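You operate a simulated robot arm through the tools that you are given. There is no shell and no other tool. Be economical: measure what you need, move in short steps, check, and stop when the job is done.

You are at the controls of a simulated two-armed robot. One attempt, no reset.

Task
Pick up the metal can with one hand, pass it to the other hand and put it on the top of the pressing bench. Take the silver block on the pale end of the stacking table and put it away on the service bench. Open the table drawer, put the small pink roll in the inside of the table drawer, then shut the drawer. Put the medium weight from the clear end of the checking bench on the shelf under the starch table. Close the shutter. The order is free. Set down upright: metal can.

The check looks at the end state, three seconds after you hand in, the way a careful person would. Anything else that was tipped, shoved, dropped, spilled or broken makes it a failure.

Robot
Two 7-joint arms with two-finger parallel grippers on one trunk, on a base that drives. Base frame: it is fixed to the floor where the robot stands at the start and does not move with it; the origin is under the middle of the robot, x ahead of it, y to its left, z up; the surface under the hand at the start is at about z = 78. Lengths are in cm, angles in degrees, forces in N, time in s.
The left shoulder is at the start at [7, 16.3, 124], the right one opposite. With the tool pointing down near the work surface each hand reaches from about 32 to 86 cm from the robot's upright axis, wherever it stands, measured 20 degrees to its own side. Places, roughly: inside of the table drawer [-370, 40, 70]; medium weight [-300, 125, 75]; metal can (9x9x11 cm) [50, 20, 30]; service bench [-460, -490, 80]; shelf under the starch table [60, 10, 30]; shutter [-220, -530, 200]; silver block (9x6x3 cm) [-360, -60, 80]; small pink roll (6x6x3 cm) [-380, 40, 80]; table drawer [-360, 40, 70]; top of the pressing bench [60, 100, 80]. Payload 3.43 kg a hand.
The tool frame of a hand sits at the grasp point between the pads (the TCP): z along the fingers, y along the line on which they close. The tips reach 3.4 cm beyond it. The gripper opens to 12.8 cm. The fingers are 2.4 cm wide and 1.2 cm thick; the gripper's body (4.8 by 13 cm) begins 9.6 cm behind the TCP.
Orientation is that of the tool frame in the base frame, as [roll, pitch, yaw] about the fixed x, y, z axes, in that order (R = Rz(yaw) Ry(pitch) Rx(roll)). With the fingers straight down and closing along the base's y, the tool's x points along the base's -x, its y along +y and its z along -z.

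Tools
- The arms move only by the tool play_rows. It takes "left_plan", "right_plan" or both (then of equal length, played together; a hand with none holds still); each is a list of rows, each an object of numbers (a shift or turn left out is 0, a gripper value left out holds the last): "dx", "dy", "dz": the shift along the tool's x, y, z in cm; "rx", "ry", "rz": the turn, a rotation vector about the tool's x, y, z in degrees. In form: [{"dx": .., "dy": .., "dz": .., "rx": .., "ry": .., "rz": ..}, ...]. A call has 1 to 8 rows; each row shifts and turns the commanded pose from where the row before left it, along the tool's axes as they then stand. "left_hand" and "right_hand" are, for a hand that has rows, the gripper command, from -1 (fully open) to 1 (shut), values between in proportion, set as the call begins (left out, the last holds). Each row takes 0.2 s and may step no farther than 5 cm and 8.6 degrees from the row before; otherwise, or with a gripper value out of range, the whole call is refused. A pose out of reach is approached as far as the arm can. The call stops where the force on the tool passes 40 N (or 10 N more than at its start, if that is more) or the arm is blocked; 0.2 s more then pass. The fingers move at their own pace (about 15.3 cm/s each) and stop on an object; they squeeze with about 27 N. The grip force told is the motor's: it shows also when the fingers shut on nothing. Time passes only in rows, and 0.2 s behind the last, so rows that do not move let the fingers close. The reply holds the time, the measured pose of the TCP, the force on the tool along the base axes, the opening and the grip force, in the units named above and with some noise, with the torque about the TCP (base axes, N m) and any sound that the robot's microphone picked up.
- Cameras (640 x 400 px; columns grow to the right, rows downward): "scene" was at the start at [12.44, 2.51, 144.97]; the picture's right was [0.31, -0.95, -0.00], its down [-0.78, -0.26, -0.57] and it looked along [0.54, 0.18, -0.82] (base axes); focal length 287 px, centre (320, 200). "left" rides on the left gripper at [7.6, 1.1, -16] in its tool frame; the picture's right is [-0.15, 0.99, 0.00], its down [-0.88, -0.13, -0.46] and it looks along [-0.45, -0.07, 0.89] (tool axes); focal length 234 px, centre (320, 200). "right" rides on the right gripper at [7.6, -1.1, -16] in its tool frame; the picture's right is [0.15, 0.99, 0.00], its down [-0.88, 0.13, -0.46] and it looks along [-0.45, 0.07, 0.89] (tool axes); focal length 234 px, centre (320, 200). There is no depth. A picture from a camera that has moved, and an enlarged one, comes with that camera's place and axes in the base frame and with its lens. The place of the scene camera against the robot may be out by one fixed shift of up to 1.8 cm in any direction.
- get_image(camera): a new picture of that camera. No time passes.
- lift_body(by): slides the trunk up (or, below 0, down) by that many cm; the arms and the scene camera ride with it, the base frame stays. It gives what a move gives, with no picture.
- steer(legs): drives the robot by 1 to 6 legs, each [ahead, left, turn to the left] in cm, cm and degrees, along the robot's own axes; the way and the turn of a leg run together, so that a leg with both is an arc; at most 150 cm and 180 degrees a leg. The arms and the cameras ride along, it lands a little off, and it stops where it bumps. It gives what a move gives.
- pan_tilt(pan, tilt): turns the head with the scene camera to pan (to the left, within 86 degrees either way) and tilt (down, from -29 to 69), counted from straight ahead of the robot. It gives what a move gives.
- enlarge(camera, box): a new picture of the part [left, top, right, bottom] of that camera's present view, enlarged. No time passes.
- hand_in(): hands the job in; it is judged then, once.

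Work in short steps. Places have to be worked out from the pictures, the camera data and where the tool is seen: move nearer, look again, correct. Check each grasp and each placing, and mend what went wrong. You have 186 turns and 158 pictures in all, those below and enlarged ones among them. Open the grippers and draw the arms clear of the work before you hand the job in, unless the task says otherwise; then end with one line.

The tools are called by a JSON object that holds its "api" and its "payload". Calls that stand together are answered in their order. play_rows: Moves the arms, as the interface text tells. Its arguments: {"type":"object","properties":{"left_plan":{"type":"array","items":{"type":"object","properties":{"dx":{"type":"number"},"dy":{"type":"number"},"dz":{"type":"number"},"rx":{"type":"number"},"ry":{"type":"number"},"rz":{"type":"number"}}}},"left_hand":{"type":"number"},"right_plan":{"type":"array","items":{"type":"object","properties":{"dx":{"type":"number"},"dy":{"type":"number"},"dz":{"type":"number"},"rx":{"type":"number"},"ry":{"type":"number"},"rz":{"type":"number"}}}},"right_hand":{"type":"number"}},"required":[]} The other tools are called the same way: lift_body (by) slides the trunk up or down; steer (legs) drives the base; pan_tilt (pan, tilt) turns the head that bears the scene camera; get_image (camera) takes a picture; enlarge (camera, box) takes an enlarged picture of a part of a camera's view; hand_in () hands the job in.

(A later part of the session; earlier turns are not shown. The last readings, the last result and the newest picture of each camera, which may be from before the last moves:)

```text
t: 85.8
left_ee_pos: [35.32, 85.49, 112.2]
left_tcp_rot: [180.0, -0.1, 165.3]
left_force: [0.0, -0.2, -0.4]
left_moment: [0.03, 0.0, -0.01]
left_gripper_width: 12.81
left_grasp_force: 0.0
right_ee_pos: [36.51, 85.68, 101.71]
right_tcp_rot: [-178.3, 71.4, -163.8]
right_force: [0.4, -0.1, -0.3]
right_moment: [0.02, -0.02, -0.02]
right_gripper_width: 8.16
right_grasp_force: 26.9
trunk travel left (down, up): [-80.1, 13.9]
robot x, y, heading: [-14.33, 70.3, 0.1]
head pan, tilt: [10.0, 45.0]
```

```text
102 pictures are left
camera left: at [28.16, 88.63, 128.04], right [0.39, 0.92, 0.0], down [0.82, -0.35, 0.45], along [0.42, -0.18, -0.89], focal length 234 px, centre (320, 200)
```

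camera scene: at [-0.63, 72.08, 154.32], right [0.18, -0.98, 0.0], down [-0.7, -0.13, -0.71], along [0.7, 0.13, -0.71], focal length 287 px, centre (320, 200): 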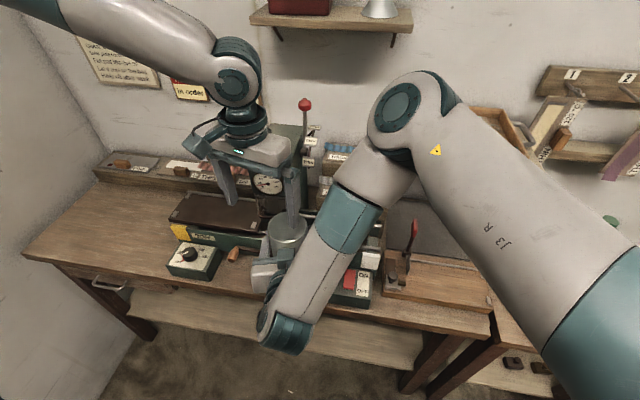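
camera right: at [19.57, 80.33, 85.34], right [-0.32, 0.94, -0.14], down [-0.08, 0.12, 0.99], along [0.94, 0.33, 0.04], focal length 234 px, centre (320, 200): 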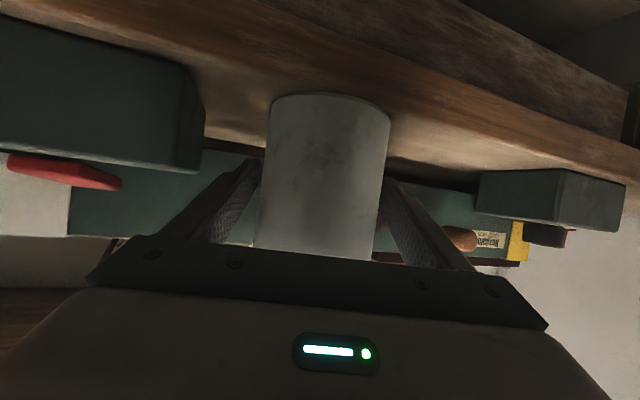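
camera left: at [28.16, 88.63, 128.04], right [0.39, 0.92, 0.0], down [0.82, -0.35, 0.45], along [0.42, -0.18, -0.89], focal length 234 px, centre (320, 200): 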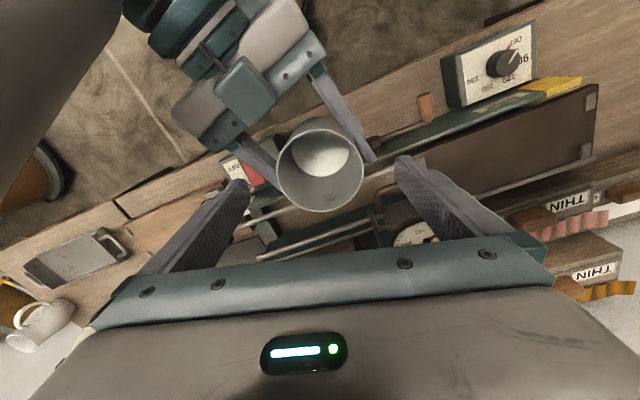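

It's perfectly centred. Descending 5 cm in small steps.

{"api": "play_rows", "payload": {"left_plan": [{"dz": 1}, {"dz": 1}, {"dz": 1}, {"dz": 1}, {"dz": 0.7}]}}

```text
t: 87.0
left_ee_pos: [35.25, 85.44, 108.25]
left_tcp_rot: [-179.4, 0.4, 165.2]
left_force: [0.3, -0.2, 2.9]
left_moment: [-0.24, 0.1, 0.05]
left_gripper_width: 12.82
left_grasp_force: 0.0
left hand out of reach, approached as far as the arm can: row 5
right_ee_pos: [36.51, 85.51, 101.19]
right_tcp_rot: [-178.9, 70.8, -164.2]
right_force: [0.2, -0.4, -3.8]
right_moment: [0.23, -0.15, 0.0]
right_gripper_width: 8.18
right_grasp_force: 27.3
trunk travel left (down, up): [-80.1, 13.9]
robot x, y, heading: [-14.09, 70.36, 0.1]
head pan, tilt: [10.0, 45.0]
stopped in row 5 (right hand): the force on the tool passed its limit at 48 N (the readings are from after the stop); the commanded pose is now the measured one
```

{"api": "get_image", "payload": {"camera": "left"}}

{"api": "enlarge", "payload": {"camera": "scene", "box": [180, 80, 420, 360]}}

{"api": "get_image", "payload": {"camera": "right"}}

```text
101 pictures are left
camera left: at [28.11, 88.78, 123.93], right [0.39, 0.92, -0.01], down [0.82, -0.35, 0.46], along [0.42, -0.19, -0.89], focal length 234 px, centre (320, 200)
```

left: 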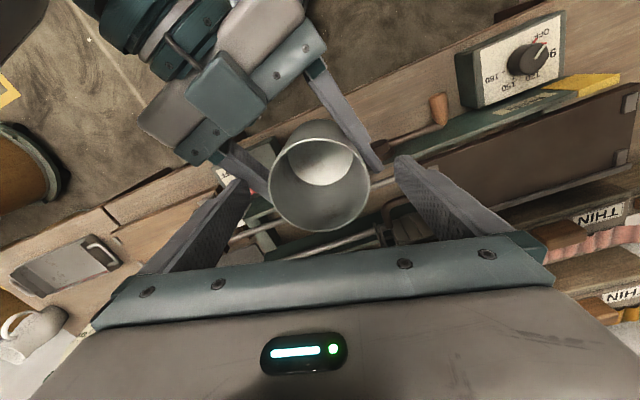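

```text
1.43 times, centred on (300, 220) of scene
camera zoom: at [-0.61, 72.07, 154.32], right [0.18, -0.98, 0.0], down [-0.7, -0.13, -0.71], along [0.7, 0.13, -0.71], focal length 410 px, centre (349, 171)
```

zoom: 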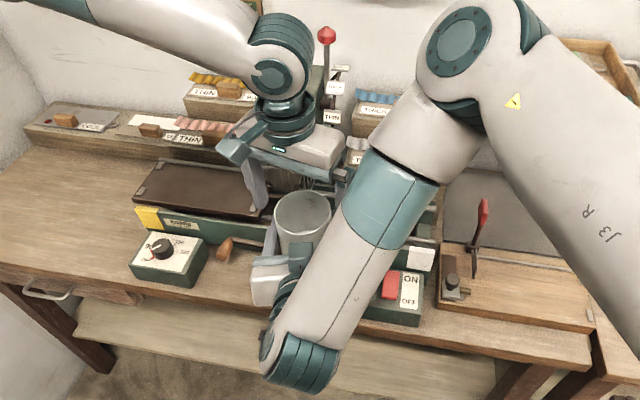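

```text
99 pictures are left
camera right: at [19.89, 79.95, 99.33], right [-0.3, 0.94, -0.15], down [-0.17, 0.1, 0.98], along [0.94, 0.32, 0.13], focal length 234 px, centre (320, 200)
```

right: 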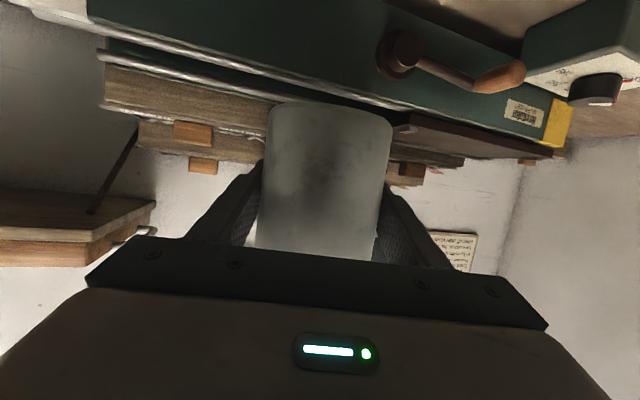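

The left hand's right end is touching the right forearm. I'm backing up, turning the left hand to yaw 105 so its narrow side faces that forearm, and part-closing to about 10 cm.

{"api": "play_rows", "payload": {"left_plan": [{"dz": -3}, {"dz": -3}], "left_hand": -0.53}}

{"api": "play_rows", "payload": {"left_plan": [{"rz": 7.5}, {"rz": 7.5}, {"rz": 7.5}, {"rz": 7.5}, {"rz": 7.5}, {"rz": 7.5}, {"rz": 7.5}, {"rz": 7.5}]}}

{"api": "get_image", "payload": {"camera": "left"}}

```text
t: 87.6
left_ee_pos: [34.95, 85.6, 114.04]
left_tcp_rot: [-179.5, 0.3, 165.3]
left_force: [-0.4, 0.6, 0.5]
left_moment: [-0.06, 0.0, 0.02]
left_gripper_width: 9.81
left_grasp_force: 0.1
right_ee_pos: [36.48, 85.54, 101.48]
right_tcp_rot: [-178.8, 70.9, -164.2]
right_force: [-0.2, -0.1, -0.3]
right_moment: [0.03, -0.01, 0.02]
right_gripper_width: 8.18
right_grasp_force: 27.5
trunk travel left (down, up): [-80.1, 13.9]
robot x, y, heading: [-14.06, 70.47, 0.3]
head pan, tilt: [10.0, 45.0]
```

```text
t: 89.4
left_ee_pos: [35.21, 85.61, 114.04]
left_tcp_rot: [180.0, 0.6, 105.2]
left_force: [0.0, 0.1, -0.1]
left_moment: [0.03, 0.01, 0.01]
left_gripper_width: 9.79
left_grasp_force: 0.0
right_ee_pos: [36.5, 85.5, 101.31]
right_tcp_rot: [-178.8, 70.7, -164.2]
right_force: [0.4, 0.8, -1.8]
right_moment: [0.01, -0.01, -0.02]
right_gripper_width: 8.16
right_grasp_force: 26.6
trunk travel left (down, up): [-80.1, 13.9]
robot x, y, heading: [-14.19, 70.49, 0.1]
head pan, tilt: [10.0, 45.0]
```

```text
98 pictures are left
camera left: at [34.25, 93.42, 129.86], right [0.99, 0.12, 0.0], down [0.1, -0.88, 0.47], along [0.06, -0.46, -0.89], focal length 234 px, centre (320, 200)
```

left: 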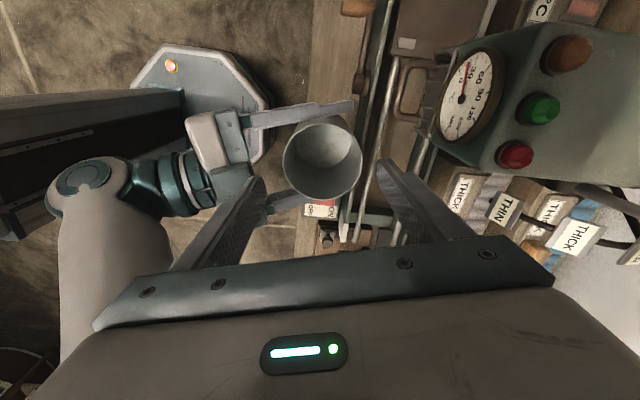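

It's still well centred (rim [35.5, 85.6, 106.4]). Descending 7.8 cm.

{"api": "play_rows", "payload": {"left_plan": [{"dz": 1.5}, {"dz": 1.5}, {"dz": 1.5}, {"dz": 1.2}, {"dz": 1.2}, {"dz": 0.9}]}}

{"api": "get_image", "payload": {"camera": "left"}}

```text
t: 90.8
left_ee_pos: [34.94, 86.17, 106.61]
left_tcp_rot: [179.9, 0.8, 105.1]
left_force: [0.2, 0.3, 0.1]
left_moment: [0.0, 0.01, -0.01]
left_gripper_width: 9.8
left_grasp_force: 0.0
left hand out of reach, approached as far as the arm can: row 5, 6
right_ee_pos: [36.48, 85.56, 101.38]
right_tcp_rot: [-178.9, 70.9, -164.3]
right_force: [0.2, -0.5, -1.4]
right_moment: [0.03, 0.0, 0.02]
right_gripper_width: 8.19
right_grasp_force: 27.4
trunk travel left (down, up): [-80.1, 13.9]
robot x, y, heading: [-14.29, 70.05, 0.3]
head pan, tilt: [10.0, 45.0]
```

```text
97 pictures are left
camera left: at [34.1, 93.99, 122.32], right [0.99, 0.12, 0.0], down [0.1, -0.88, 0.47], along [0.06, -0.46, -0.88], focal length 234 px, centre (320, 200)
```

left: 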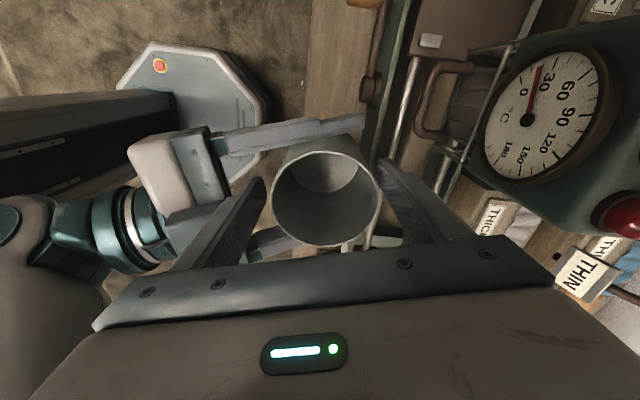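

Overlap is now about 3 cm with no contact. Closing the left hand.

{"api": "play_rows", "payload": {"left_plan": [{}, {}, {}], "left_hand": 1}}

{"api": "get_image", "payload": {"camera": "left"}}

```text
t: 91.6
left_ee_pos: [35.16, 86.18, 106.63]
left_tcp_rot: [180.0, 0.8, 105.3]
left_force: [15.8, 5.9, -5.1]
left_moment: [0.3, -0.8, 0.21]
left_gripper_width: 8.33
left_grasp_force: 27.2
right_ee_pos: [36.39, 85.64, 101.33]
right_tcp_rot: [-178.8, 70.7, -164.1]
right_force: [-15.6, -5.9, 5.0]
right_moment: [0.14, 0.04, -0.05]
right_gripper_width: 8.17
right_grasp_force: 27.1
trunk travel left (down, up): [-80.1, 13.9]
robot x, y, heading: [-14.23, 70.39, 0.3]
head pan, tilt: [10.0, 45.0]
```

```text
96 pictures are left
camera left: at [34.15, 94.01, 122.35], right [0.99, 0.12, 0.0], down [0.1, -0.88, 0.47], along [0.06, -0.46, -0.88], focal length 234 px, centre (320, 200)
```

left: 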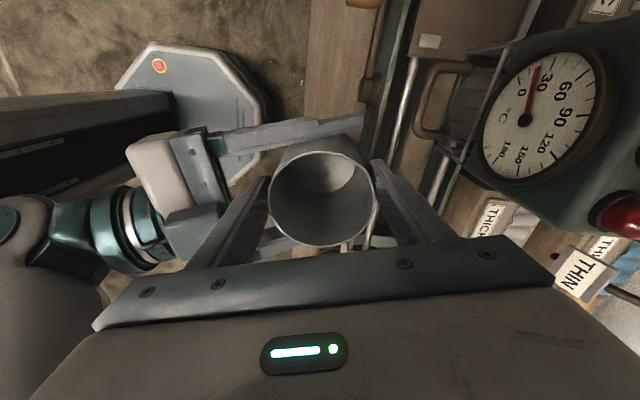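

Both hands hold the can. I'm releasing the right and retreating it straight back along its fingers.

{"api": "play_rows", "payload": {"right_plan": [{}, {}], "right_hand": -0.7}}

{"api": "play_rows", "payload": {"right_plan": [{"dz": -2}, {"dz": -3}, {"dz": -3}, {"dz": -3}, {"dz": -3}]}}

{"api": "get_image", "payload": {"camera": "left"}}

{"api": "get_image", "payload": {"camera": "scene"}}

```text
t: 92.2
left_ee_pos: [35.07, 86.04, 106.56]
left_tcp_rot: [-179.9, 0.8, 105.1]
left_force: [0.6, 0.7, -0.5]
left_moment: [0.0, 0.02, 0.01]
left_gripper_width: 8.3
left_grasp_force: 26.8
right_ee_pos: [36.47, 85.6, 101.29]
right_tcp_rot: [-178.8, 70.8, -164.3]
right_force: [-0.3, -0.3, -0.8]
right_moment: [-0.02, 0.01, 0.0]
right_gripper_width: 10.89
right_grasp_force: 0.1
trunk travel left (down, up): [-80.1, 13.9]
robot x, y, heading: [-14.06, 70.2, 0.5]
head pan, tilt: [10.0, 45.0]
```

```text
t: 93.4
left_ee_pos: [34.96, 86.12, 106.57]
left_tcp_rot: [180.0, 0.6, 105.2]
left_force: [-0.7, 0.5, -0.6]
left_moment: [-0.01, -0.04, -0.04]
left_gripper_width: 8.32
left_grasp_force: 26.5
right_ee_pos: [28.86, 82.47, 106.72]
right_tcp_rot: [-179.0, 70.6, -164.2]
right_force: [-1.0, -0.8, -0.1]
right_moment: [0.0, 0.02, 0.02]
right_gripper_width: 10.86
right_grasp_force: 0.1
right hand out of reach, approached as far as the arm can: row 4, 5
trunk travel left (down, up): [-80.1, 13.9]
robot x, y, heading: [-14.27, 70.32, 0.1]
head pan, tilt: [10.0, 45.0]
```

```text
95 pictures are left
camera left: at [34.07, 93.98, 122.35], right [0.99, 0.12, 0.0], down [0.1, -0.88, 0.47], along [0.06, -0.46, -0.88], focal length 234 px, centre (320, 200)
```

left: 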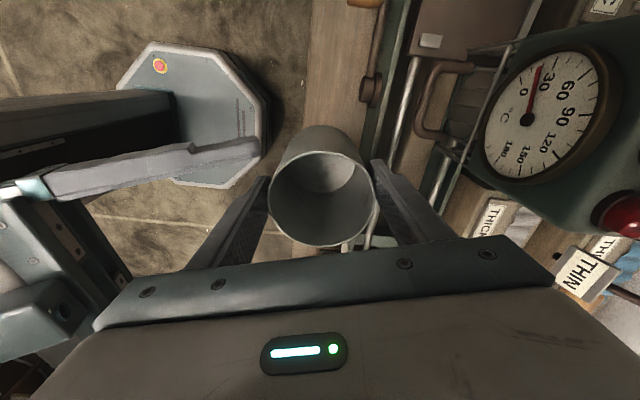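

```text
94 pictures are left
camera scene: at [-0.64, 72.06, 154.32], right [0.18, -0.98, 0.0], down [-0.7, -0.13, -0.71], along [0.7, 0.13, -0.71], focal length 287 px, centre (320, 200)
```

scene: 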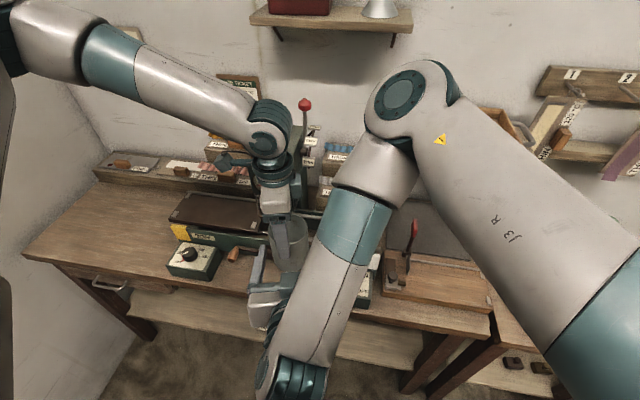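

The left holds the can alone. The right can't go farther back, so I'm lowering it 12 cm below the can's bottom, then sliding it away to the right.

{"api": "play_rows", "payload": {"right_plan": [{"dx": 2.84, "dz": 0.8}, {"dx": 2.84, "dz": 0.8}, {"dx": 2.84, "dz": 0.8}, {"dx": 2.84, "dz": 0.8}]}}

{"api": "get_image", "payload": {"camera": "left"}}

```text
t: 94.4
left_ee_pos: [35.09, 86.09, 106.59]
left_tcp_rot: [-180.0, 0.6, 105.2]
left_force: [0.0, -0.3, 0.1]
left_moment: [-0.02, 0.03, -0.03]
left_gripper_width: 8.33
left_grasp_force: 26.9
right_ee_pos: [28.88, 82.16, 94.75]
right_tcp_rot: [-178.9, 70.6, -164.4]
right_force: [-0.3, 0.3, -0.9]
right_moment: [0.0, 0.01, -0.02]
right_gripper_width: 10.89
right_grasp_force: 0.0
right hand out of reach, approached as far as the arm can: row 1
trunk travel left (down, up): [-80.1, 13.9]
robot x, y, heading: [-14.28, 70.29, 0.1]
head pan, tilt: [10.0, 45.0]
```

```text
93 pictures are left
camera left: at [34.14, 93.98, 122.33], right [0.99, 0.12, 0.0], down [0.1, -0.88, 0.47], along [0.06, -0.46, -0.88], focal length 234 px, centre (320, 200)
```

left: 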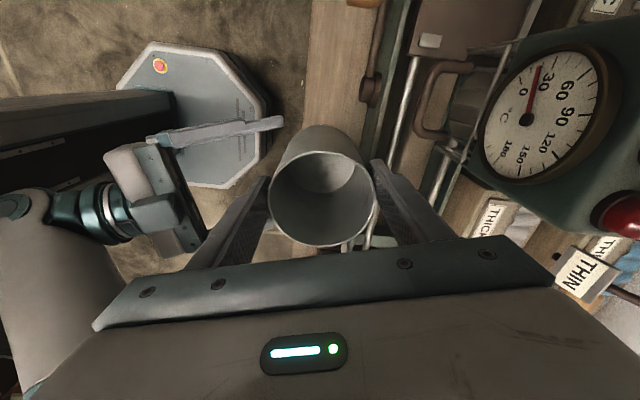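

{"api": "play_rows", "payload": {"right_plan": [{"dx": 1, "dz": -2.4}, {"dx": 1, "dz": -2.4}, {"dy": -4, "dz": -1}, {"dy": -4}, {"dy": -4}, {"dy": -4}]}}

{"api": "get_image", "payload": {"camera": "scene"}}

```text
t: 95.8
left_ee_pos: [35.26, 86.12, 106.67]
left_tcp_rot: [179.8, 0.7, 105.3]
left_force: [18.0, 7.3, 14.2]
left_moment: [-0.43, -0.67, 0.83]
left_gripper_width: 8.19
left_grasp_force: 26.8
right_ee_pos: [31.88, 73.4, 100.69]
right_tcp_rot: [-178.4, 70.3, -164.2]
right_force: [-18.2, -7.4, -16.9]
right_moment: [-1.17, 0.12, 1.13]
right_gripper_width: 10.71
right_grasp_force: 0.0
right hand out of reach, approached as far as the arm can: row 1, 2, 3, 4, 5, 6
trunk travel left (down, up): [-80.1, 13.9]
robot x, y, heading: [-14.23, 70.06, 0.2]
head pan, tilt: [10.0, 45.0]
```

```text
92 pictures are left
camera scene: at [-0.6, 71.98, 154.32], right [0.18, -0.98, 0.0], down [-0.7, -0.13, -0.71], along [0.7, 0.13, -0.71], focal length 287 px, centre (320, 200)
```

scene: 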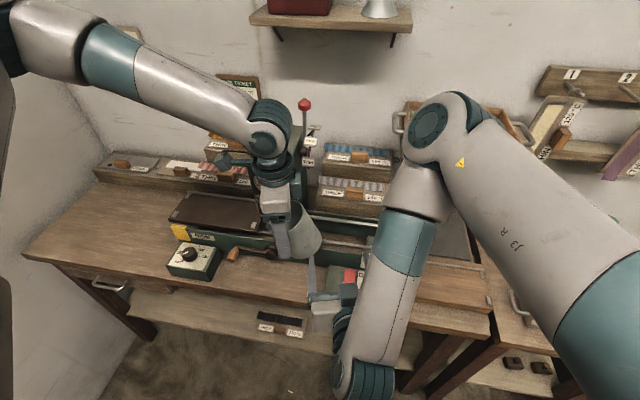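

The right finger dragged against the can as the arm drifted. I'm moving the right hand directly away (−y) while relaxing its tilt so it's well within reach.

{"api": "play_rows", "payload": {"right_plan": [{"dy": -3, "ry": 6}, {"dy": -4, "ry": 8}, {"dy": -4, "ry": 8}, {"dy": -4, "ry": 8}]}}

{"api": "get_image", "payload": {"camera": "scene"}}

{"api": "get_image", "payload": {"camera": "left"}}

```text
t: 96.8
left_ee_pos: [35.11, 85.75, 106.62]
left_tcp_rot: [179.9, 0.5, 105.2]
left_force: [0.1, -0.1, -2.2]
left_moment: [0.1, 0.01, -0.02]
left_gripper_width: 8.25
left_grasp_force: 26.8
right_ee_pos: [35.42, 59.22, 101.27]
right_tcp_rot: [-179.8, 40.8, -165.1]
right_force: [-0.8, 0.0, -0.1]
right_moment: [0.02, -0.02, 0.04]
right_gripper_width: 10.89
right_grasp_force: 0.1
right hand out of reach, approached as far as the arm can: row 1, 2
trunk travel left (down, up): [-80.1, 13.9]
robot x, y, heading: [-14.25, 70.25, 0.6]
head pan, tilt: [10.0, 45.0]
```

```text
91 pictures are left
camera scene: at [-0.65, 71.49, 154.33], right [0.18, -0.98, 0.0], down [-0.7, -0.12, -0.71], along [0.7, 0.13, -0.71], focal length 287 px, centre (320, 200)
```

scene: 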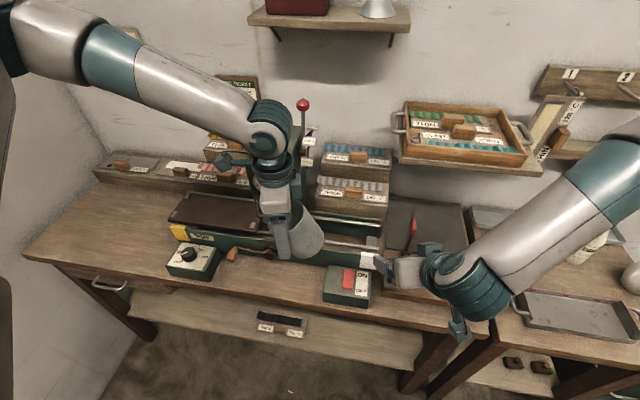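

```text
90 pictures are left
camera left: at [34.06, 93.51, 122.44], right [0.99, 0.12, 0.0], down [0.1, -0.88, 0.46], along [0.06, -0.46, -0.89], focal length 234 px, centre (320, 200)
```

left: 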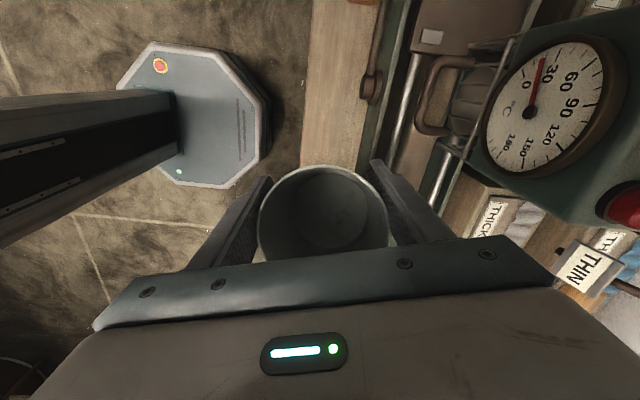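

The can pivoted about 27° in the left's grip, with its bottom swung toward −y. I'm turning the left hand 27° about its closing axis to bring the can upright again.

{"api": "play_rows", "payload": {"left_plan": [{"ry": 6.5}, {"ry": 6.5}, {"ry": 6.5}, {"ry": 6.5}]}}

{"api": "get_image", "payload": {"camera": "scene"}}

{"api": "get_image", "payload": {"camera": "right"}}

```text
t: 97.8
left_ee_pos: [32.6, 95.41, 110.72]
left_tcp_rot: [-180.0, -25.3, 105.3]
left_force: [0.8, 0.3, -1.5]
left_moment: [0.02, -0.04, 0.05]
left_gripper_width: 8.22
left_grasp_force: 26.6
left hand out of reach, approached as far as the arm can: row 1, 2, 3, 4
right_ee_pos: [35.51, 59.63, 101.36]
right_tcp_rot: [-179.6, 40.8, -165.1]
right_force: [-0.5, -0.4, 0.3]
right_moment: [0.0, -0.02, 0.05]
right_gripper_width: 10.89
right_grasp_force: 0.0
trunk travel left (down, up): [-80.1, 13.9]
robot x, y, heading: [-14.45, 70.44, 0.2]
head pan, tilt: [10.0, 45.0]
```

```text
89 pictures are left
camera scene: at [-0.59, 72.08, 154.32], right [0.18, -0.98, 0.0], down [-0.7, -0.13, -0.71], along [0.7, 0.13, -0.71], focal length 287 px, centre (320, 200)
```

scene: 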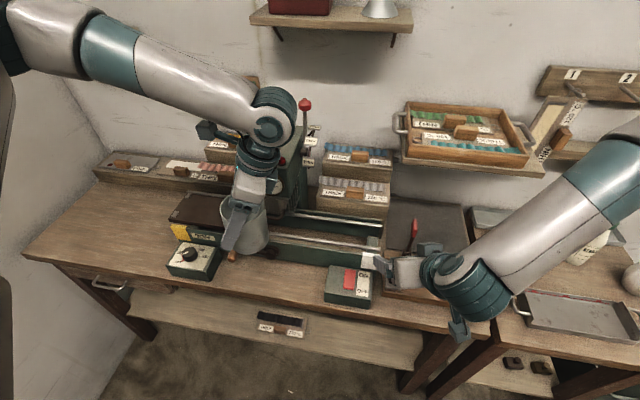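

```text
88 pictures are left
camera right: at [20.31, 54.51, 108.31], right [-0.36, 0.93, -0.1], down [0.32, 0.23, 0.92], along [0.88, 0.3, -0.38], focal length 234 px, centre (320, 200)
```

right: 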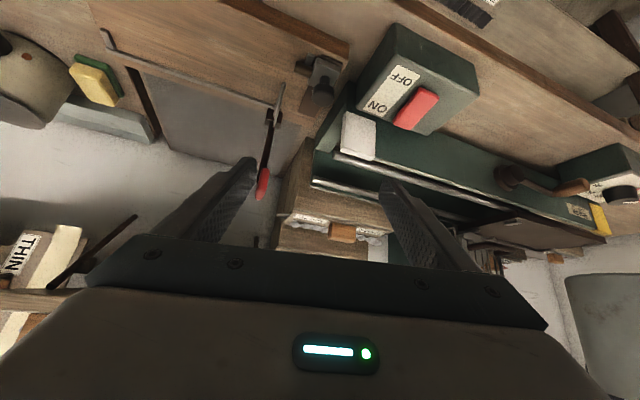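

The hand turned but drifted to y≈95. I'm retracting the right hand further and zooming in on the can to judge how upright it is.

{"api": "play_rows", "payload": {"right_plan": [{"dx": 1.9, "dy": 1, "dz": -3.3}, {"dx": 1.9, "dy": 1, "dz": -3.3}, {"dx": 1.9, "dy": 1, "dz": -3.3}, {"dx": 1.9, "dy": 1, "dz": -3.3}]}}

{"api": "enlarge", "payload": {"camera": "scene", "box": [140, 140, 340, 300]}}

{"api": "get_image", "payload": {"camera": "left"}}

```text
t: 98.8
left_ee_pos: [32.62, 95.42, 110.69]
left_tcp_rot: [180.0, -25.3, 105.2]
left_force: [0.4, 0.3, -1.4]
left_moment: [0.07, 0.01, 0.02]
left_gripper_width: 8.2
left_grasp_force: 26.6
right_ee_pos: [32.4, 64.35, 100.99]
right_tcp_rot: [-179.4, 40.8, -164.9]
right_force: [0.1, -0.2, 0.5]
right_moment: [-0.01, -0.04, -0.02]
right_gripper_width: 10.87
right_grasp_force: 0.1
right hand out of reach, approached as far as the arm can: row 1, 2, 3, 4
trunk travel left (down, up): [-80.1, 13.9]
robot x, y, heading: [-14.18, 70.42, 0.5]
head pan, tilt: [10.0, 45.0]
```

```text
2.50 times, centred on (240, 220) of scene
camera zoom: at [-0.59, 72.23, 154.32], right [0.18, -0.98, 0.0], down [-0.7, -0.13, -0.71], along [0.7, 0.13, -0.71], focal length 718 px, centre (520, 150)
```

zoom: 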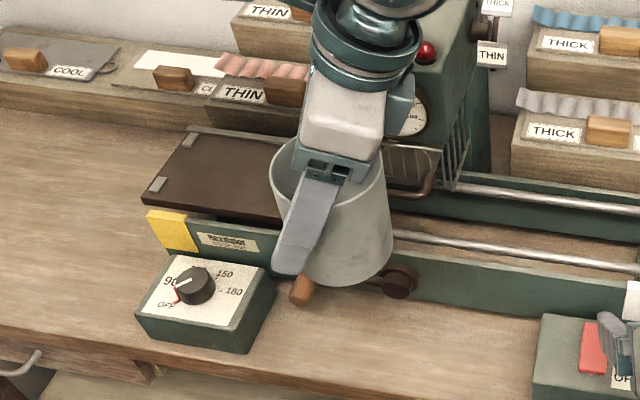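

```text
86 pictures are left
camera left: at [33.76, 95.81, 128.3], right [0.99, 0.13, -0.06], down [0.13, -0.99, 0.04], along [-0.06, -0.05, -1.0], focal length 234 px, centre (320, 200)
```

left: 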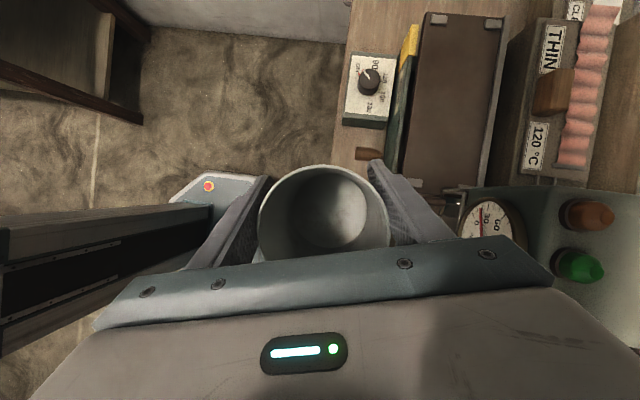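

The can is upright in the hand (within ~2°), centred at about [33.3, 93.5], bottom ≈103. I want to lower with the trunk, so first I'm folding the right hand down and back off the bench.

{"api": "play_rows", "payload": {"right_plan": [{"ry": 8.2, "dz": -2}, {"ry": 8.2, "dz": -2}, {"ry": 8.2, "dz": -2}, {"ry": 8.2}, {"ry": 8.2}]}}

{"api": "play_rows", "payload": {"right_plan": [{"dx": 3.1, "dy": -1.2}, {"dx": 3.1, "dy": -1.2}, {"dx": 3.1, "dy": -1.2}, {"dx": 3.1, "dy": -1.2}, {"dx": 3.1, "dy": -1.2}, {"dx": 3.1, "dy": -1.2}, {"dx": 3.1, "dy": -1.2}]}}

{"api": "get_image", "payload": {"camera": "scene"}}

```text
t: 100.0
left_ee_pos: [32.7, 95.33, 110.69]
left_tcp_rot: [-180.0, -25.2, 105.2]
left_force: [0.3, 0.2, -0.7]
left_moment: [0.04, -0.01, 0.01]
left_gripper_width: 8.21
left_grasp_force: 27.3
right_ee_pos: [29.35, 63.49, 106.01]
right_tcp_rot: [-179.7, -0.4, -165.3]
right_force: [0.1, 0.0, 0.5]
right_moment: [-0.02, -0.02, 0.04]
right_gripper_width: 10.89
right_grasp_force: 0.1
trunk travel left (down, up): [-80.1, 13.9]
robot x, y, heading: [-14.31, 70.33, 0.7]
head pan, tilt: [10.0, 45.0]
```

```text
t: 101.6
left_ee_pos: [32.67, 95.24, 110.7]
left_tcp_rot: [-180.0, -25.4, 105.2]
left_force: [0.6, -0.3, -1.6]
left_moment: [0.02, 0.01, -0.05]
left_gripper_width: 8.19
left_grasp_force: 27.0
right_ee_pos: [22.54, 55.13, 105.41]
right_tcp_rot: [-179.6, -0.3, -165.4]
right_force: [0.3, 0.5, 0.2]
right_moment: [-0.01, 0.0, -0.02]
right_gripper_width: 10.88
right_grasp_force: 0.0
right hand out of reach, approached as far as the arm can: row 3, 4, 5, 6, 7
trunk travel left (down, up): [-80.1, 13.9]
robot x, y, heading: [-14.25, 70.05, 0.5]
head pan, tilt: [10.0, 45.0]
```

```text
85 pictures are left
camera scene: at [-0.6, 72.02, 154.32], right [0.18, -0.98, 0.0], down [-0.7, -0.13, -0.71], along [0.7, 0.13, -0.71], focal length 287 px, centre (320, 200)
```

scene: 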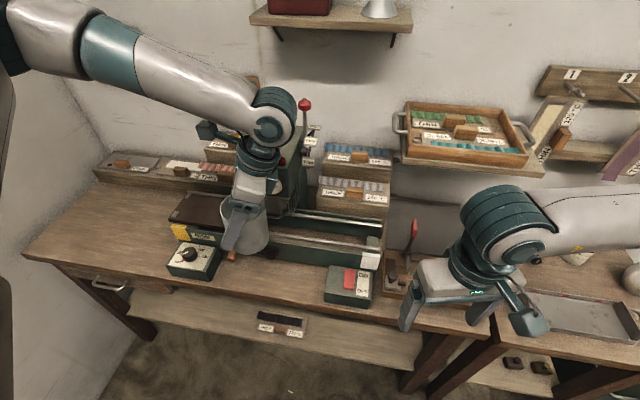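

Right is clear. Now I'm shifting the base so the can is over [37, 85], and checking from the left camera.

{"api": "steer", "payload": {"legs": [[3.6, -8.3, 0]]}}

{"api": "lift_body", "payload": {"by": -12}}

{"api": "get_image", "payload": {"camera": "left"}}

{"api": "get_image", "payload": {"camera": "scene"}}

```text
t: 102.7
left_ee_pos: [36.14, 87.3, 110.79]
left_tcp_rot: [179.9, -25.2, 105.2]
left_force: [-1.4, 0.3, -0.9]
left_moment: [0.01, 0.01, -0.01]
left_gripper_width: 8.21
left_grasp_force: 26.8
right_ee_pos: [26.07, 47.29, 105.44]
right_tcp_rot: [-179.4, -0.4, -165.3]
right_force: [-1.1, 0.5, -0.1]
right_moment: [-0.02, 0.0, -0.01]
right_gripper_width: 10.9
right_grasp_force: 0.0
trunk travel left (down, up): [-80.1, 13.9]
robot x, y, heading: [-10.56, 62.45, 0.1]
head pan, tilt: [10.0, 45.0]
```

```text
t: 104.2
left_ee_pos: [36.25, 87.21, 98.75]
left_tcp_rot: [-179.9, -25.2, 105.2]
left_force: [0.9, -0.6, -0.3]
left_moment: [0.03, 0.01, -0.01]
left_gripper_width: 8.2
left_grasp_force: 27.1
right_ee_pos: [26.13, 47.2, 93.43]
right_tcp_rot: [-179.6, -0.3, -165.3]
right_force: [0.4, -0.2, -0.3]
right_moment: [-0.01, -0.02, 0.0]
right_gripper_width: 10.89
right_grasp_force: 0.2
trunk travel left (down, up): [-68.1, 25.9]
robot x, y, heading: [-11.04, 62.57, 0.2]
head pan, tilt: [10.0, 45.0]
```

```text
84 pictures are left
camera left: at [37.27, 87.61, 116.35], right [0.99, 0.13, -0.06], down [0.14, -0.99, 0.04], along [-0.06, -0.04, -1.0], focal length 234 px, centre (320, 200)
```

left: 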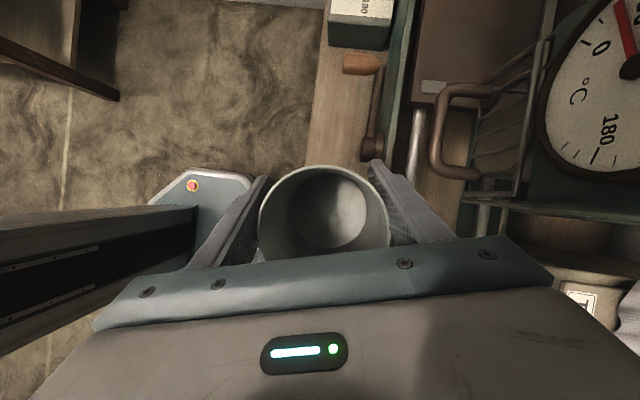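

```text
83 pictures are left
camera scene: at [2.94, 63.96, 142.33], right [0.18, -0.98, 0.0], down [-0.7, -0.13, -0.71], along [0.7, 0.13, -0.71], focal length 287 px, centre (320, 200)
```

scene: 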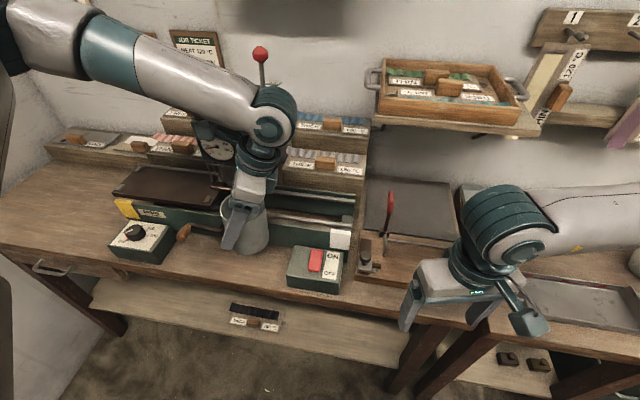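

The can is over [36.9, 85.4], 0.8 cm inside the bench edge. I'll move 1 cm forward and lower 9 cm, then creep.

{"api": "steer", "payload": {"legs": [[1.1, 0, 0]]}}

{"api": "lift_body", "payload": {"by": -9}}

{"api": "get_image", "payload": {"camera": "left"}}

{"api": "enlarge", "payload": {"camera": "scene", "box": [140, 140, 380, 330]}}

```text
t: 104.9
left_ee_pos: [37.12, 87.19, 98.68]
left_tcp_rot: [180.0, -25.1, 105.3]
left_force: [-0.2, 0.2, -0.8]
left_moment: [0.03, 0.0, -0.04]
left_gripper_width: 8.2
left_grasp_force: 26.7
right_ee_pos: [27.14, 47.24, 93.41]
right_tcp_rot: [-179.6, -0.2, -165.3]
right_force: [0.2, -0.3, -0.5]
right_moment: [0.02, -0.01, -0.05]
right_gripper_width: 10.91
right_grasp_force: 0.0
trunk travel left (down, up): [-68.1, 25.9]
robot x, y, heading: [-9.79, 62.22, 0.2]
head pan, tilt: [10.0, 45.0]
```

```text
t: 105.4
left_ee_pos: [37.44, 87.23, 98.2]
left_tcp_rot: [179.3, -25.2, 105.6]
left_force: [-5.4, -1.1, 16.2]
left_moment: [-0.52, -0.38, -0.2]
left_gripper_width: 8.21
left_grasp_force: 26.4
right_ee_pos: [27.12, 47.32, 92.34]
right_tcp_rot: [-179.5, -0.2, -165.3]
right_force: [0.9, 0.4, 0.1]
right_moment: [0.04, 0.01, -0.02]
right_gripper_width: 10.89
right_grasp_force: 0.1
trunk travel left (down, up): [-67.0, 27.0]
robot x, y, heading: [-9.51, 61.99, 0.0]
head pan, tilt: [10.0, 45.0]
stopped: the force on the tool passed its limit at 55 N (the readings are from after the stop); the commanded pose is now the measured one
```

```text
82 pictures are left
camera left: at [38.24, 87.52, 115.82], right [0.99, 0.13, -0.05], down [0.14, -0.99, 0.04], along [-0.05, -0.04, -1.0], focal length 234 px, centre (320, 200)
```

left: 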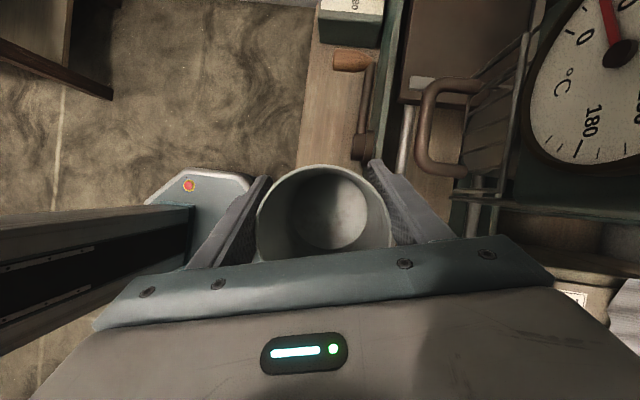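

```text
2.11 times, centred on (260, 235) of scene
camera zoom: at [3.89, 63.89, 141.31], right [0.18, -0.98, 0.0], down [-0.69, -0.13, -0.71], along [0.7, 0.13, -0.71], focal length 605 px, centre (446, 126)
```

zoom: 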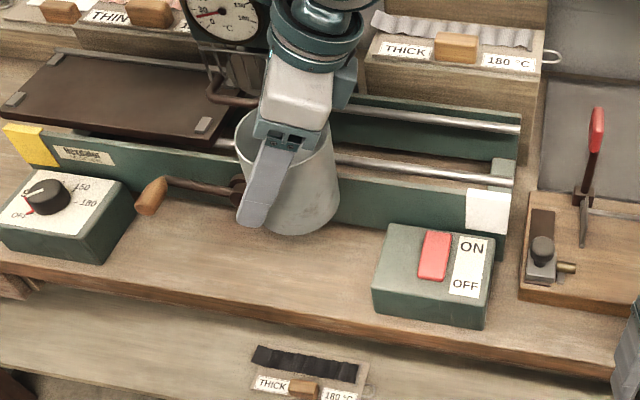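

The moment reading puts the contact at the can's bottom front edge on the machine's lip (x≈42), so the strip here is too tight. The bench's left end (y≈128) is wide and bare. I'm raising, sliding the base left 43 cm, and placing there.

{"api": "lift_body", "payload": {"by": 12}}

{"api": "steer", "payload": {"legs": [[0, 43, 0]]}}

{"api": "get_image", "payload": {"camera": "left"}}

{"api": "get_image", "payload": {"camera": "scene"}}

```text
t: 106.9
left_ee_pos: [37.51, 87.25, 110.12]
left_tcp_rot: [179.5, -25.3, 105.4]
left_force: [-0.3, 0.2, -1.6]
left_moment: [-0.01, 0.05, -0.02]
left_gripper_width: 8.25
left_grasp_force: 27.4
right_ee_pos: [27.25, 47.2, 104.35]
right_tcp_rot: [-179.6, -0.4, -165.3]
right_force: [0.6, 0.7, 0.6]
right_moment: [-0.03, 0.0, 0.01]
right_gripper_width: 10.88
right_grasp_force: 0.1
trunk travel left (down, up): [-79.0, 15.0]
robot x, y, heading: [-9.39, 62.44, 0.1]
head pan, tilt: [10.0, 45.0]
```

```text
t: 109.5
left_ee_pos: [37.15, 130.03, 110.04]
left_tcp_rot: [179.5, -25.3, 105.6]
left_force: [-0.4, 0.4, -2.0]
left_moment: [0.02, 0.02, -0.01]
left_gripper_width: 8.17
left_grasp_force: 27.0
right_ee_pos: [27.01, 90.1, 104.26]
right_tcp_rot: [-179.7, -0.2, -165.3]
right_force: [-0.5, -0.2, 1.0]
right_moment: [0.02, -0.02, 0.0]
right_gripper_width: 10.86
right_grasp_force: 0.1
trunk travel left (down, up): [-79.0, 15.0]
robot x, y, heading: [-10.1, 104.82, 0.2]
head pan, tilt: [10.0, 45.0]
```

```text
80 pictures are left
camera left: at [38.15, 130.35, 127.69], right [0.99, 0.13, -0.05], down [0.14, -0.99, 0.04], along [-0.05, -0.04, -1.0], focal length 234 px, centre (320, 200)
```

left: 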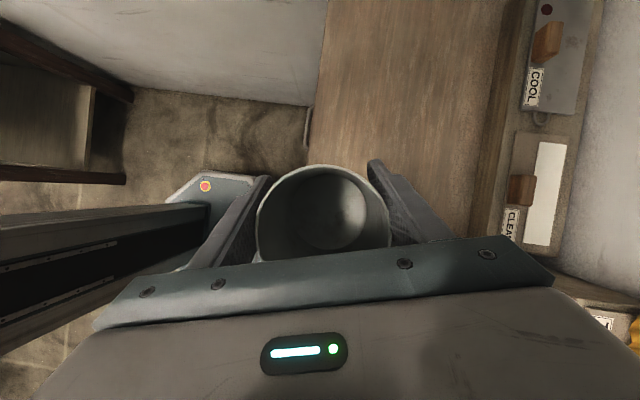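

```text
79 pictures are left
camera scene: at [3.81, 106.69, 153.3], right [0.18, -0.98, 0.0], down [-0.7, -0.13, -0.71], along [0.7, 0.13, -0.71], focal length 287 px, centre (320, 200)
```

scene: 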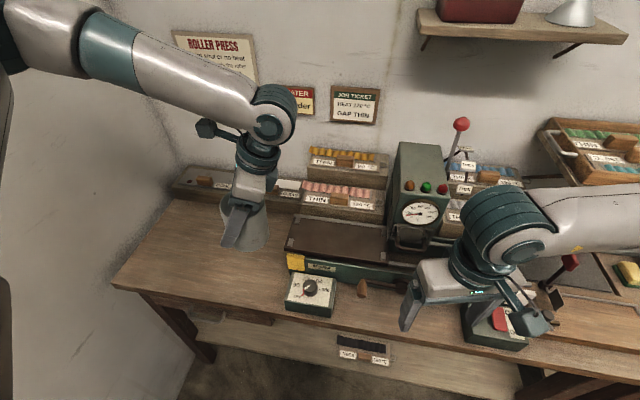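

Here it's wide open. I'm lowering the trunk 20 cm, then creeping to contact.

{"api": "lift_body", "payload": {"by": -20}}

{"api": "lift_body", "payload": {"by": -1.5}}

{"api": "enlarge", "payload": {"camera": "scene", "box": [140, 140, 380, 330]}}

```text
t: 111.7
left_ee_pos: [37.27, 129.92, 90.1]
left_tcp_rot: [179.6, -25.1, 105.6]
left_force: [0.2, 0.9, -0.4]
left_moment: [0.01, 0.02, -0.01]
left_gripper_width: 8.18
left_grasp_force: 27.1
right_ee_pos: [26.97, 90.09, 84.26]
right_tcp_rot: [-179.6, -0.4, -165.2]
right_force: [-0.5, -0.3, 0.5]
right_moment: [-0.01, 0.01, -0.02]
right_gripper_width: 10.88
right_grasp_force: 0.0
trunk travel left (down, up): [-59.0, 35.0]
robot x, y, heading: [-9.86, 104.83, 0.2]
head pan, tilt: [10.0, 45.0]
```

```text
t: 112.3
left_ee_pos: [37.32, 129.97, 88.53]
left_tcp_rot: [179.5, -25.3, 105.6]
left_force: [0.9, 0.7, -1.5]
left_moment: [0.0, 0.0, 0.0]
left_gripper_width: 8.22
left_grasp_force: 26.6
right_ee_pos: [26.93, 90.17, 82.89]
right_tcp_rot: [-179.5, -0.2, -165.3]
right_force: [-0.4, 0.5, -0.6]
right_moment: [-0.01, 0.01, -0.01]
right_gripper_width: 10.87
right_grasp_force: 0.1
trunk travel left (down, up): [-57.5, 36.5]
robot x, y, heading: [-9.82, 104.95, 0.5]
head pan, tilt: [10.0, 45.0]
```

```text
2.11 times, centred on (260, 235) of scene
camera zoom: at [3.77, 106.79, 131.8], right [0.18, -0.98, 0.0], down [-0.7, -0.13, -0.71], along [0.7, 0.13, -0.71], focal length 605 px, centre (446, 126)
```

zoom: 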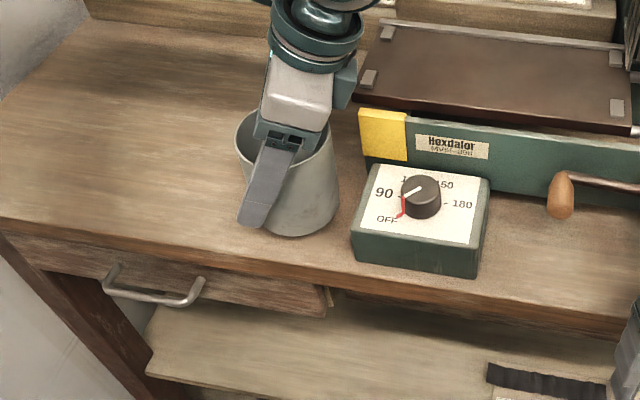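

Nearly down (bottom ≈ 80.8). Creeping 0.4 cm at a time with the left arm and trunk.

{"api": "lift_body", "payload": {"by": -0.5}}

{"api": "lift_body", "payload": {"by": -0.5}}

{"api": "lift_body", "payload": {"by": -0.4}}

```text
t: 112.8
left_ee_pos: [37.24, 130.18, 88.04]
left_tcp_rot: [179.4, -25.1, 105.6]
left_force: [-0.5, -0.6, -0.5]
left_moment: [0.04, -0.01, -0.03]
left_gripper_width: 8.19
left_grasp_force: 26.6
right_ee_pos: [26.94, 90.08, 82.37]
right_tcp_rot: [-179.6, -0.3, -165.4]
right_force: [0.7, 0.3, 0.0]
right_moment: [0.01, 0.01, -0.01]
right_gripper_width: 10.91
right_grasp_force: 0.0
trunk travel left (down, up): [-57.0, 37.0]
robot x, y, heading: [-10.08, 105.32, 0.7]
head pan, tilt: [10.0, 45.0]
```

```text
t: 113.4
left_ee_pos: [37.21, 130.05, 87.63]
left_tcp_rot: [179.5, -25.3, 105.6]
left_force: [-0.3, 0.5, -0.9]
left_moment: [0.0, 0.03, -0.03]
left_gripper_width: 8.17
left_grasp_force: 27.4
right_ee_pos: [26.93, 90.16, 81.71]
right_tcp_rot: [-179.5, -0.3, -165.3]
right_force: [-0.4, -0.4, -0.2]
right_moment: [0.02, 0.03, 0.02]
right_gripper_width: 10.9
right_grasp_force: 0.0
trunk travel left (down, up): [-56.5, 37.5]
robot x, y, heading: [-9.85, 105.04, 0.5]
head pan, tilt: [10.0, 45.0]
```

```text
t: 113.9
left_ee_pos: [37.22, 130.12, 87.12]
left_tcp_rot: [179.5, -25.2, 105.6]
left_force: [0.4, -0.3, -1.8]
left_moment: [0.0, -0.01, -0.03]
left_gripper_width: 8.17
left_grasp_force: 26.8
right_ee_pos: [27.0, 90.1, 81.56]
right_tcp_rot: [-179.6, -0.3, -165.3]
right_force: [0.1, 0.1, 0.7]
right_moment: [-0.02, -0.02, -0.02]
right_gripper_width: 10.88
right_grasp_force: 0.1
trunk travel left (down, up): [-56.1, 37.9]
robot x, y, heading: [-9.92, 105.27, 0.5]
head pan, tilt: [10.0, 45.0]
```

{"api": "lift_body", "payload": {"by": -0.8}}

{"api": "lift_body", "payload": {"by": -0.8}}

{"api": "get_image", "payload": {"camera": "left"}}

```text
t: 114.4
left_ee_pos: [37.35, 130.1, 86.9]
left_tcp_rot: [178.9, -25.1, 105.9]
left_force: [-4.0, 0.2, 11.2]
left_moment: [-0.67, 0.36, -0.29]
left_gripper_width: 8.19
left_grasp_force: 27.0
right_ee_pos: [26.89, 90.09, 80.78]
right_tcp_rot: [-179.6, -0.2, -165.3]
right_force: [0.8, -0.3, -0.5]
right_moment: [-0.02, 0.02, -0.01]
right_gripper_width: 10.86
right_grasp_force: 0.0
trunk travel left (down, up): [-55.4, 38.6]
robot x, y, heading: [-9.57, 105.01, 0.4]
head pan, tilt: [10.0, 45.0]
stopped: the force on the tool passed its limit at 42 N (the readings are from after the stop); the commanded pose is now the measured one
```

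```text
t: 114.8
left_ee_pos: [37.5, 130.14, 86.75]
left_tcp_rot: [178.2, -25.2, 106.3]
left_force: [-6.0, 1.0, 16.5]
left_moment: [-0.99, 0.19, -0.36]
left_gripper_width: 8.26
left_grasp_force: 27.1
right_ee_pos: [26.85, 90.01, 80.25]
right_tcp_rot: [-179.6, -0.2, -165.2]
right_force: [0.7, 0.5, -0.1]
right_moment: [0.04, 0.04, 0.02]
right_gripper_width: 10.89
right_grasp_force: 0.0
trunk travel left (down, up): [-54.9, 39.1]
robot x, y, heading: [-10.08, 104.94, 0.1]
head pan, tilt: [10.0, 45.0]
stopped: the force on the tool passed its limit at 47 N (the readings are from after the stop); the commanded pose is now the measured one
```

```text
77 pictures are left
camera left: at [38.13, 130.47, 104.35], right [0.99, 0.14, -0.03], down [0.14, -0.99, 0.03], along [-0.03, -0.04, -1.0], focal length 234 px, centre (320, 200)
```

left: 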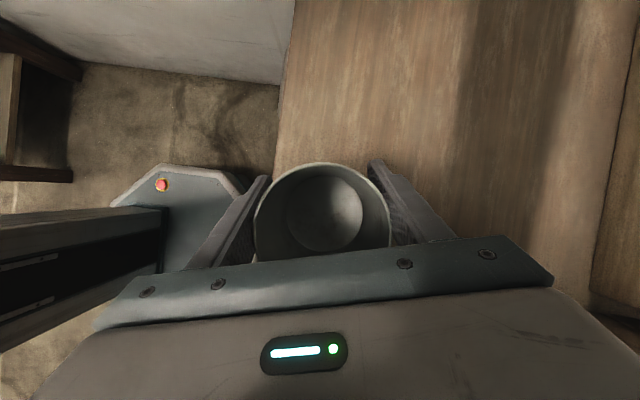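

The can is upright (rim and bottom centres coincide at [38, 128.2]) and pressed on the bench. Releasing the left hand.

{"api": "play_rows", "payload": {"left_plan": [{}, {}, {}], "left_hand": -0.6}}

{"api": "get_image", "payload": {"camera": "left"}}

```text
t: 115.7
left_ee_pos: [37.64, 130.25, 86.68]
left_tcp_rot: [178.4, -25.2, 106.2]
left_force: [-0.1, 1.0, 0.2]
left_moment: [-0.01, -0.01, 0.01]
left_gripper_width: 10.25
left_grasp_force: 0.1
right_ee_pos: [27.07, 90.34, 80.24]
right_tcp_rot: [-179.6, -0.3, -165.2]
right_force: [0.2, -0.4, 0.0]
right_moment: [0.0, -0.02, 0.03]
right_gripper_width: 10.85
right_grasp_force: 0.0
trunk travel left (down, up): [-54.9, 39.1]
robot x, y, heading: [-9.82, 104.63, 0.4]
head pan, tilt: [10.0, 45.0]
```

```text
76 pictures are left
camera left: at [38.3, 130.5, 104.18], right [0.99, 0.14, -0.04], down [0.14, -0.99, 0.03], along [-0.03, -0.04, -1.0], focal length 234 px, centre (320, 200)
```

left: 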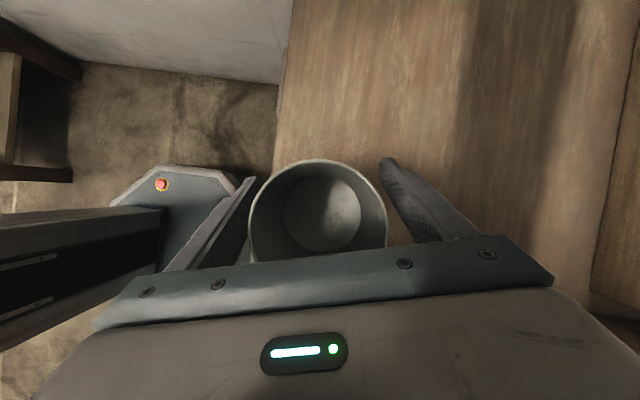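

Both fingers are clear of the can. I'm lifting the trunk straight up and checking.

{"api": "lift_body", "payload": {"by": 18}}

{"api": "get_image", "payload": {"camera": "scene"}}

```text
t: 117.7
left_ee_pos: [37.57, 130.19, 104.56]
left_tcp_rot: [178.3, -25.1, 106.3]
left_force: [-0.6, -0.2, 0.4]
left_moment: [-0.03, 0.01, 0.01]
left_gripper_width: 10.23
left_grasp_force: 0.1
right_ee_pos: [27.01, 90.12, 98.19]
right_tcp_rot: [-179.5, -0.4, -165.2]
right_force: [-0.2, 0.2, 0.2]
right_moment: [0.01, 0.01, -0.02]
right_gripper_width: 10.88
right_grasp_force: 0.0
trunk travel left (down, up): [-72.9, 21.1]
robot x, y, heading: [-9.95, 105.08, 0.3]
head pan, tilt: [10.0, 45.0]
```

```text
75 pictures are left
camera scene: at [3.83, 106.81, 147.17], right [0.18, -0.98, 0.0], down [-0.7, -0.13, -0.71], along [0.7, 0.13, -0.71], focal length 287 px, centre (320, 200)
```

scene: 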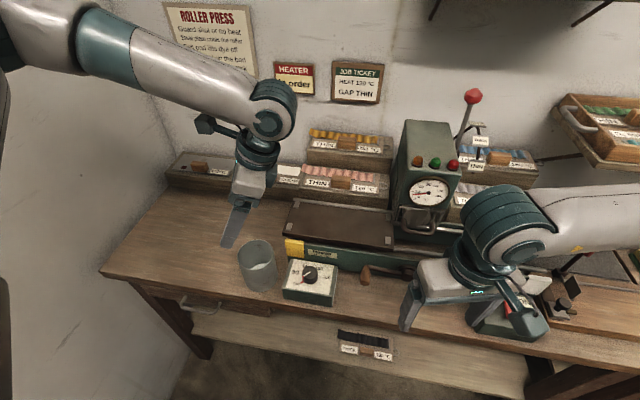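

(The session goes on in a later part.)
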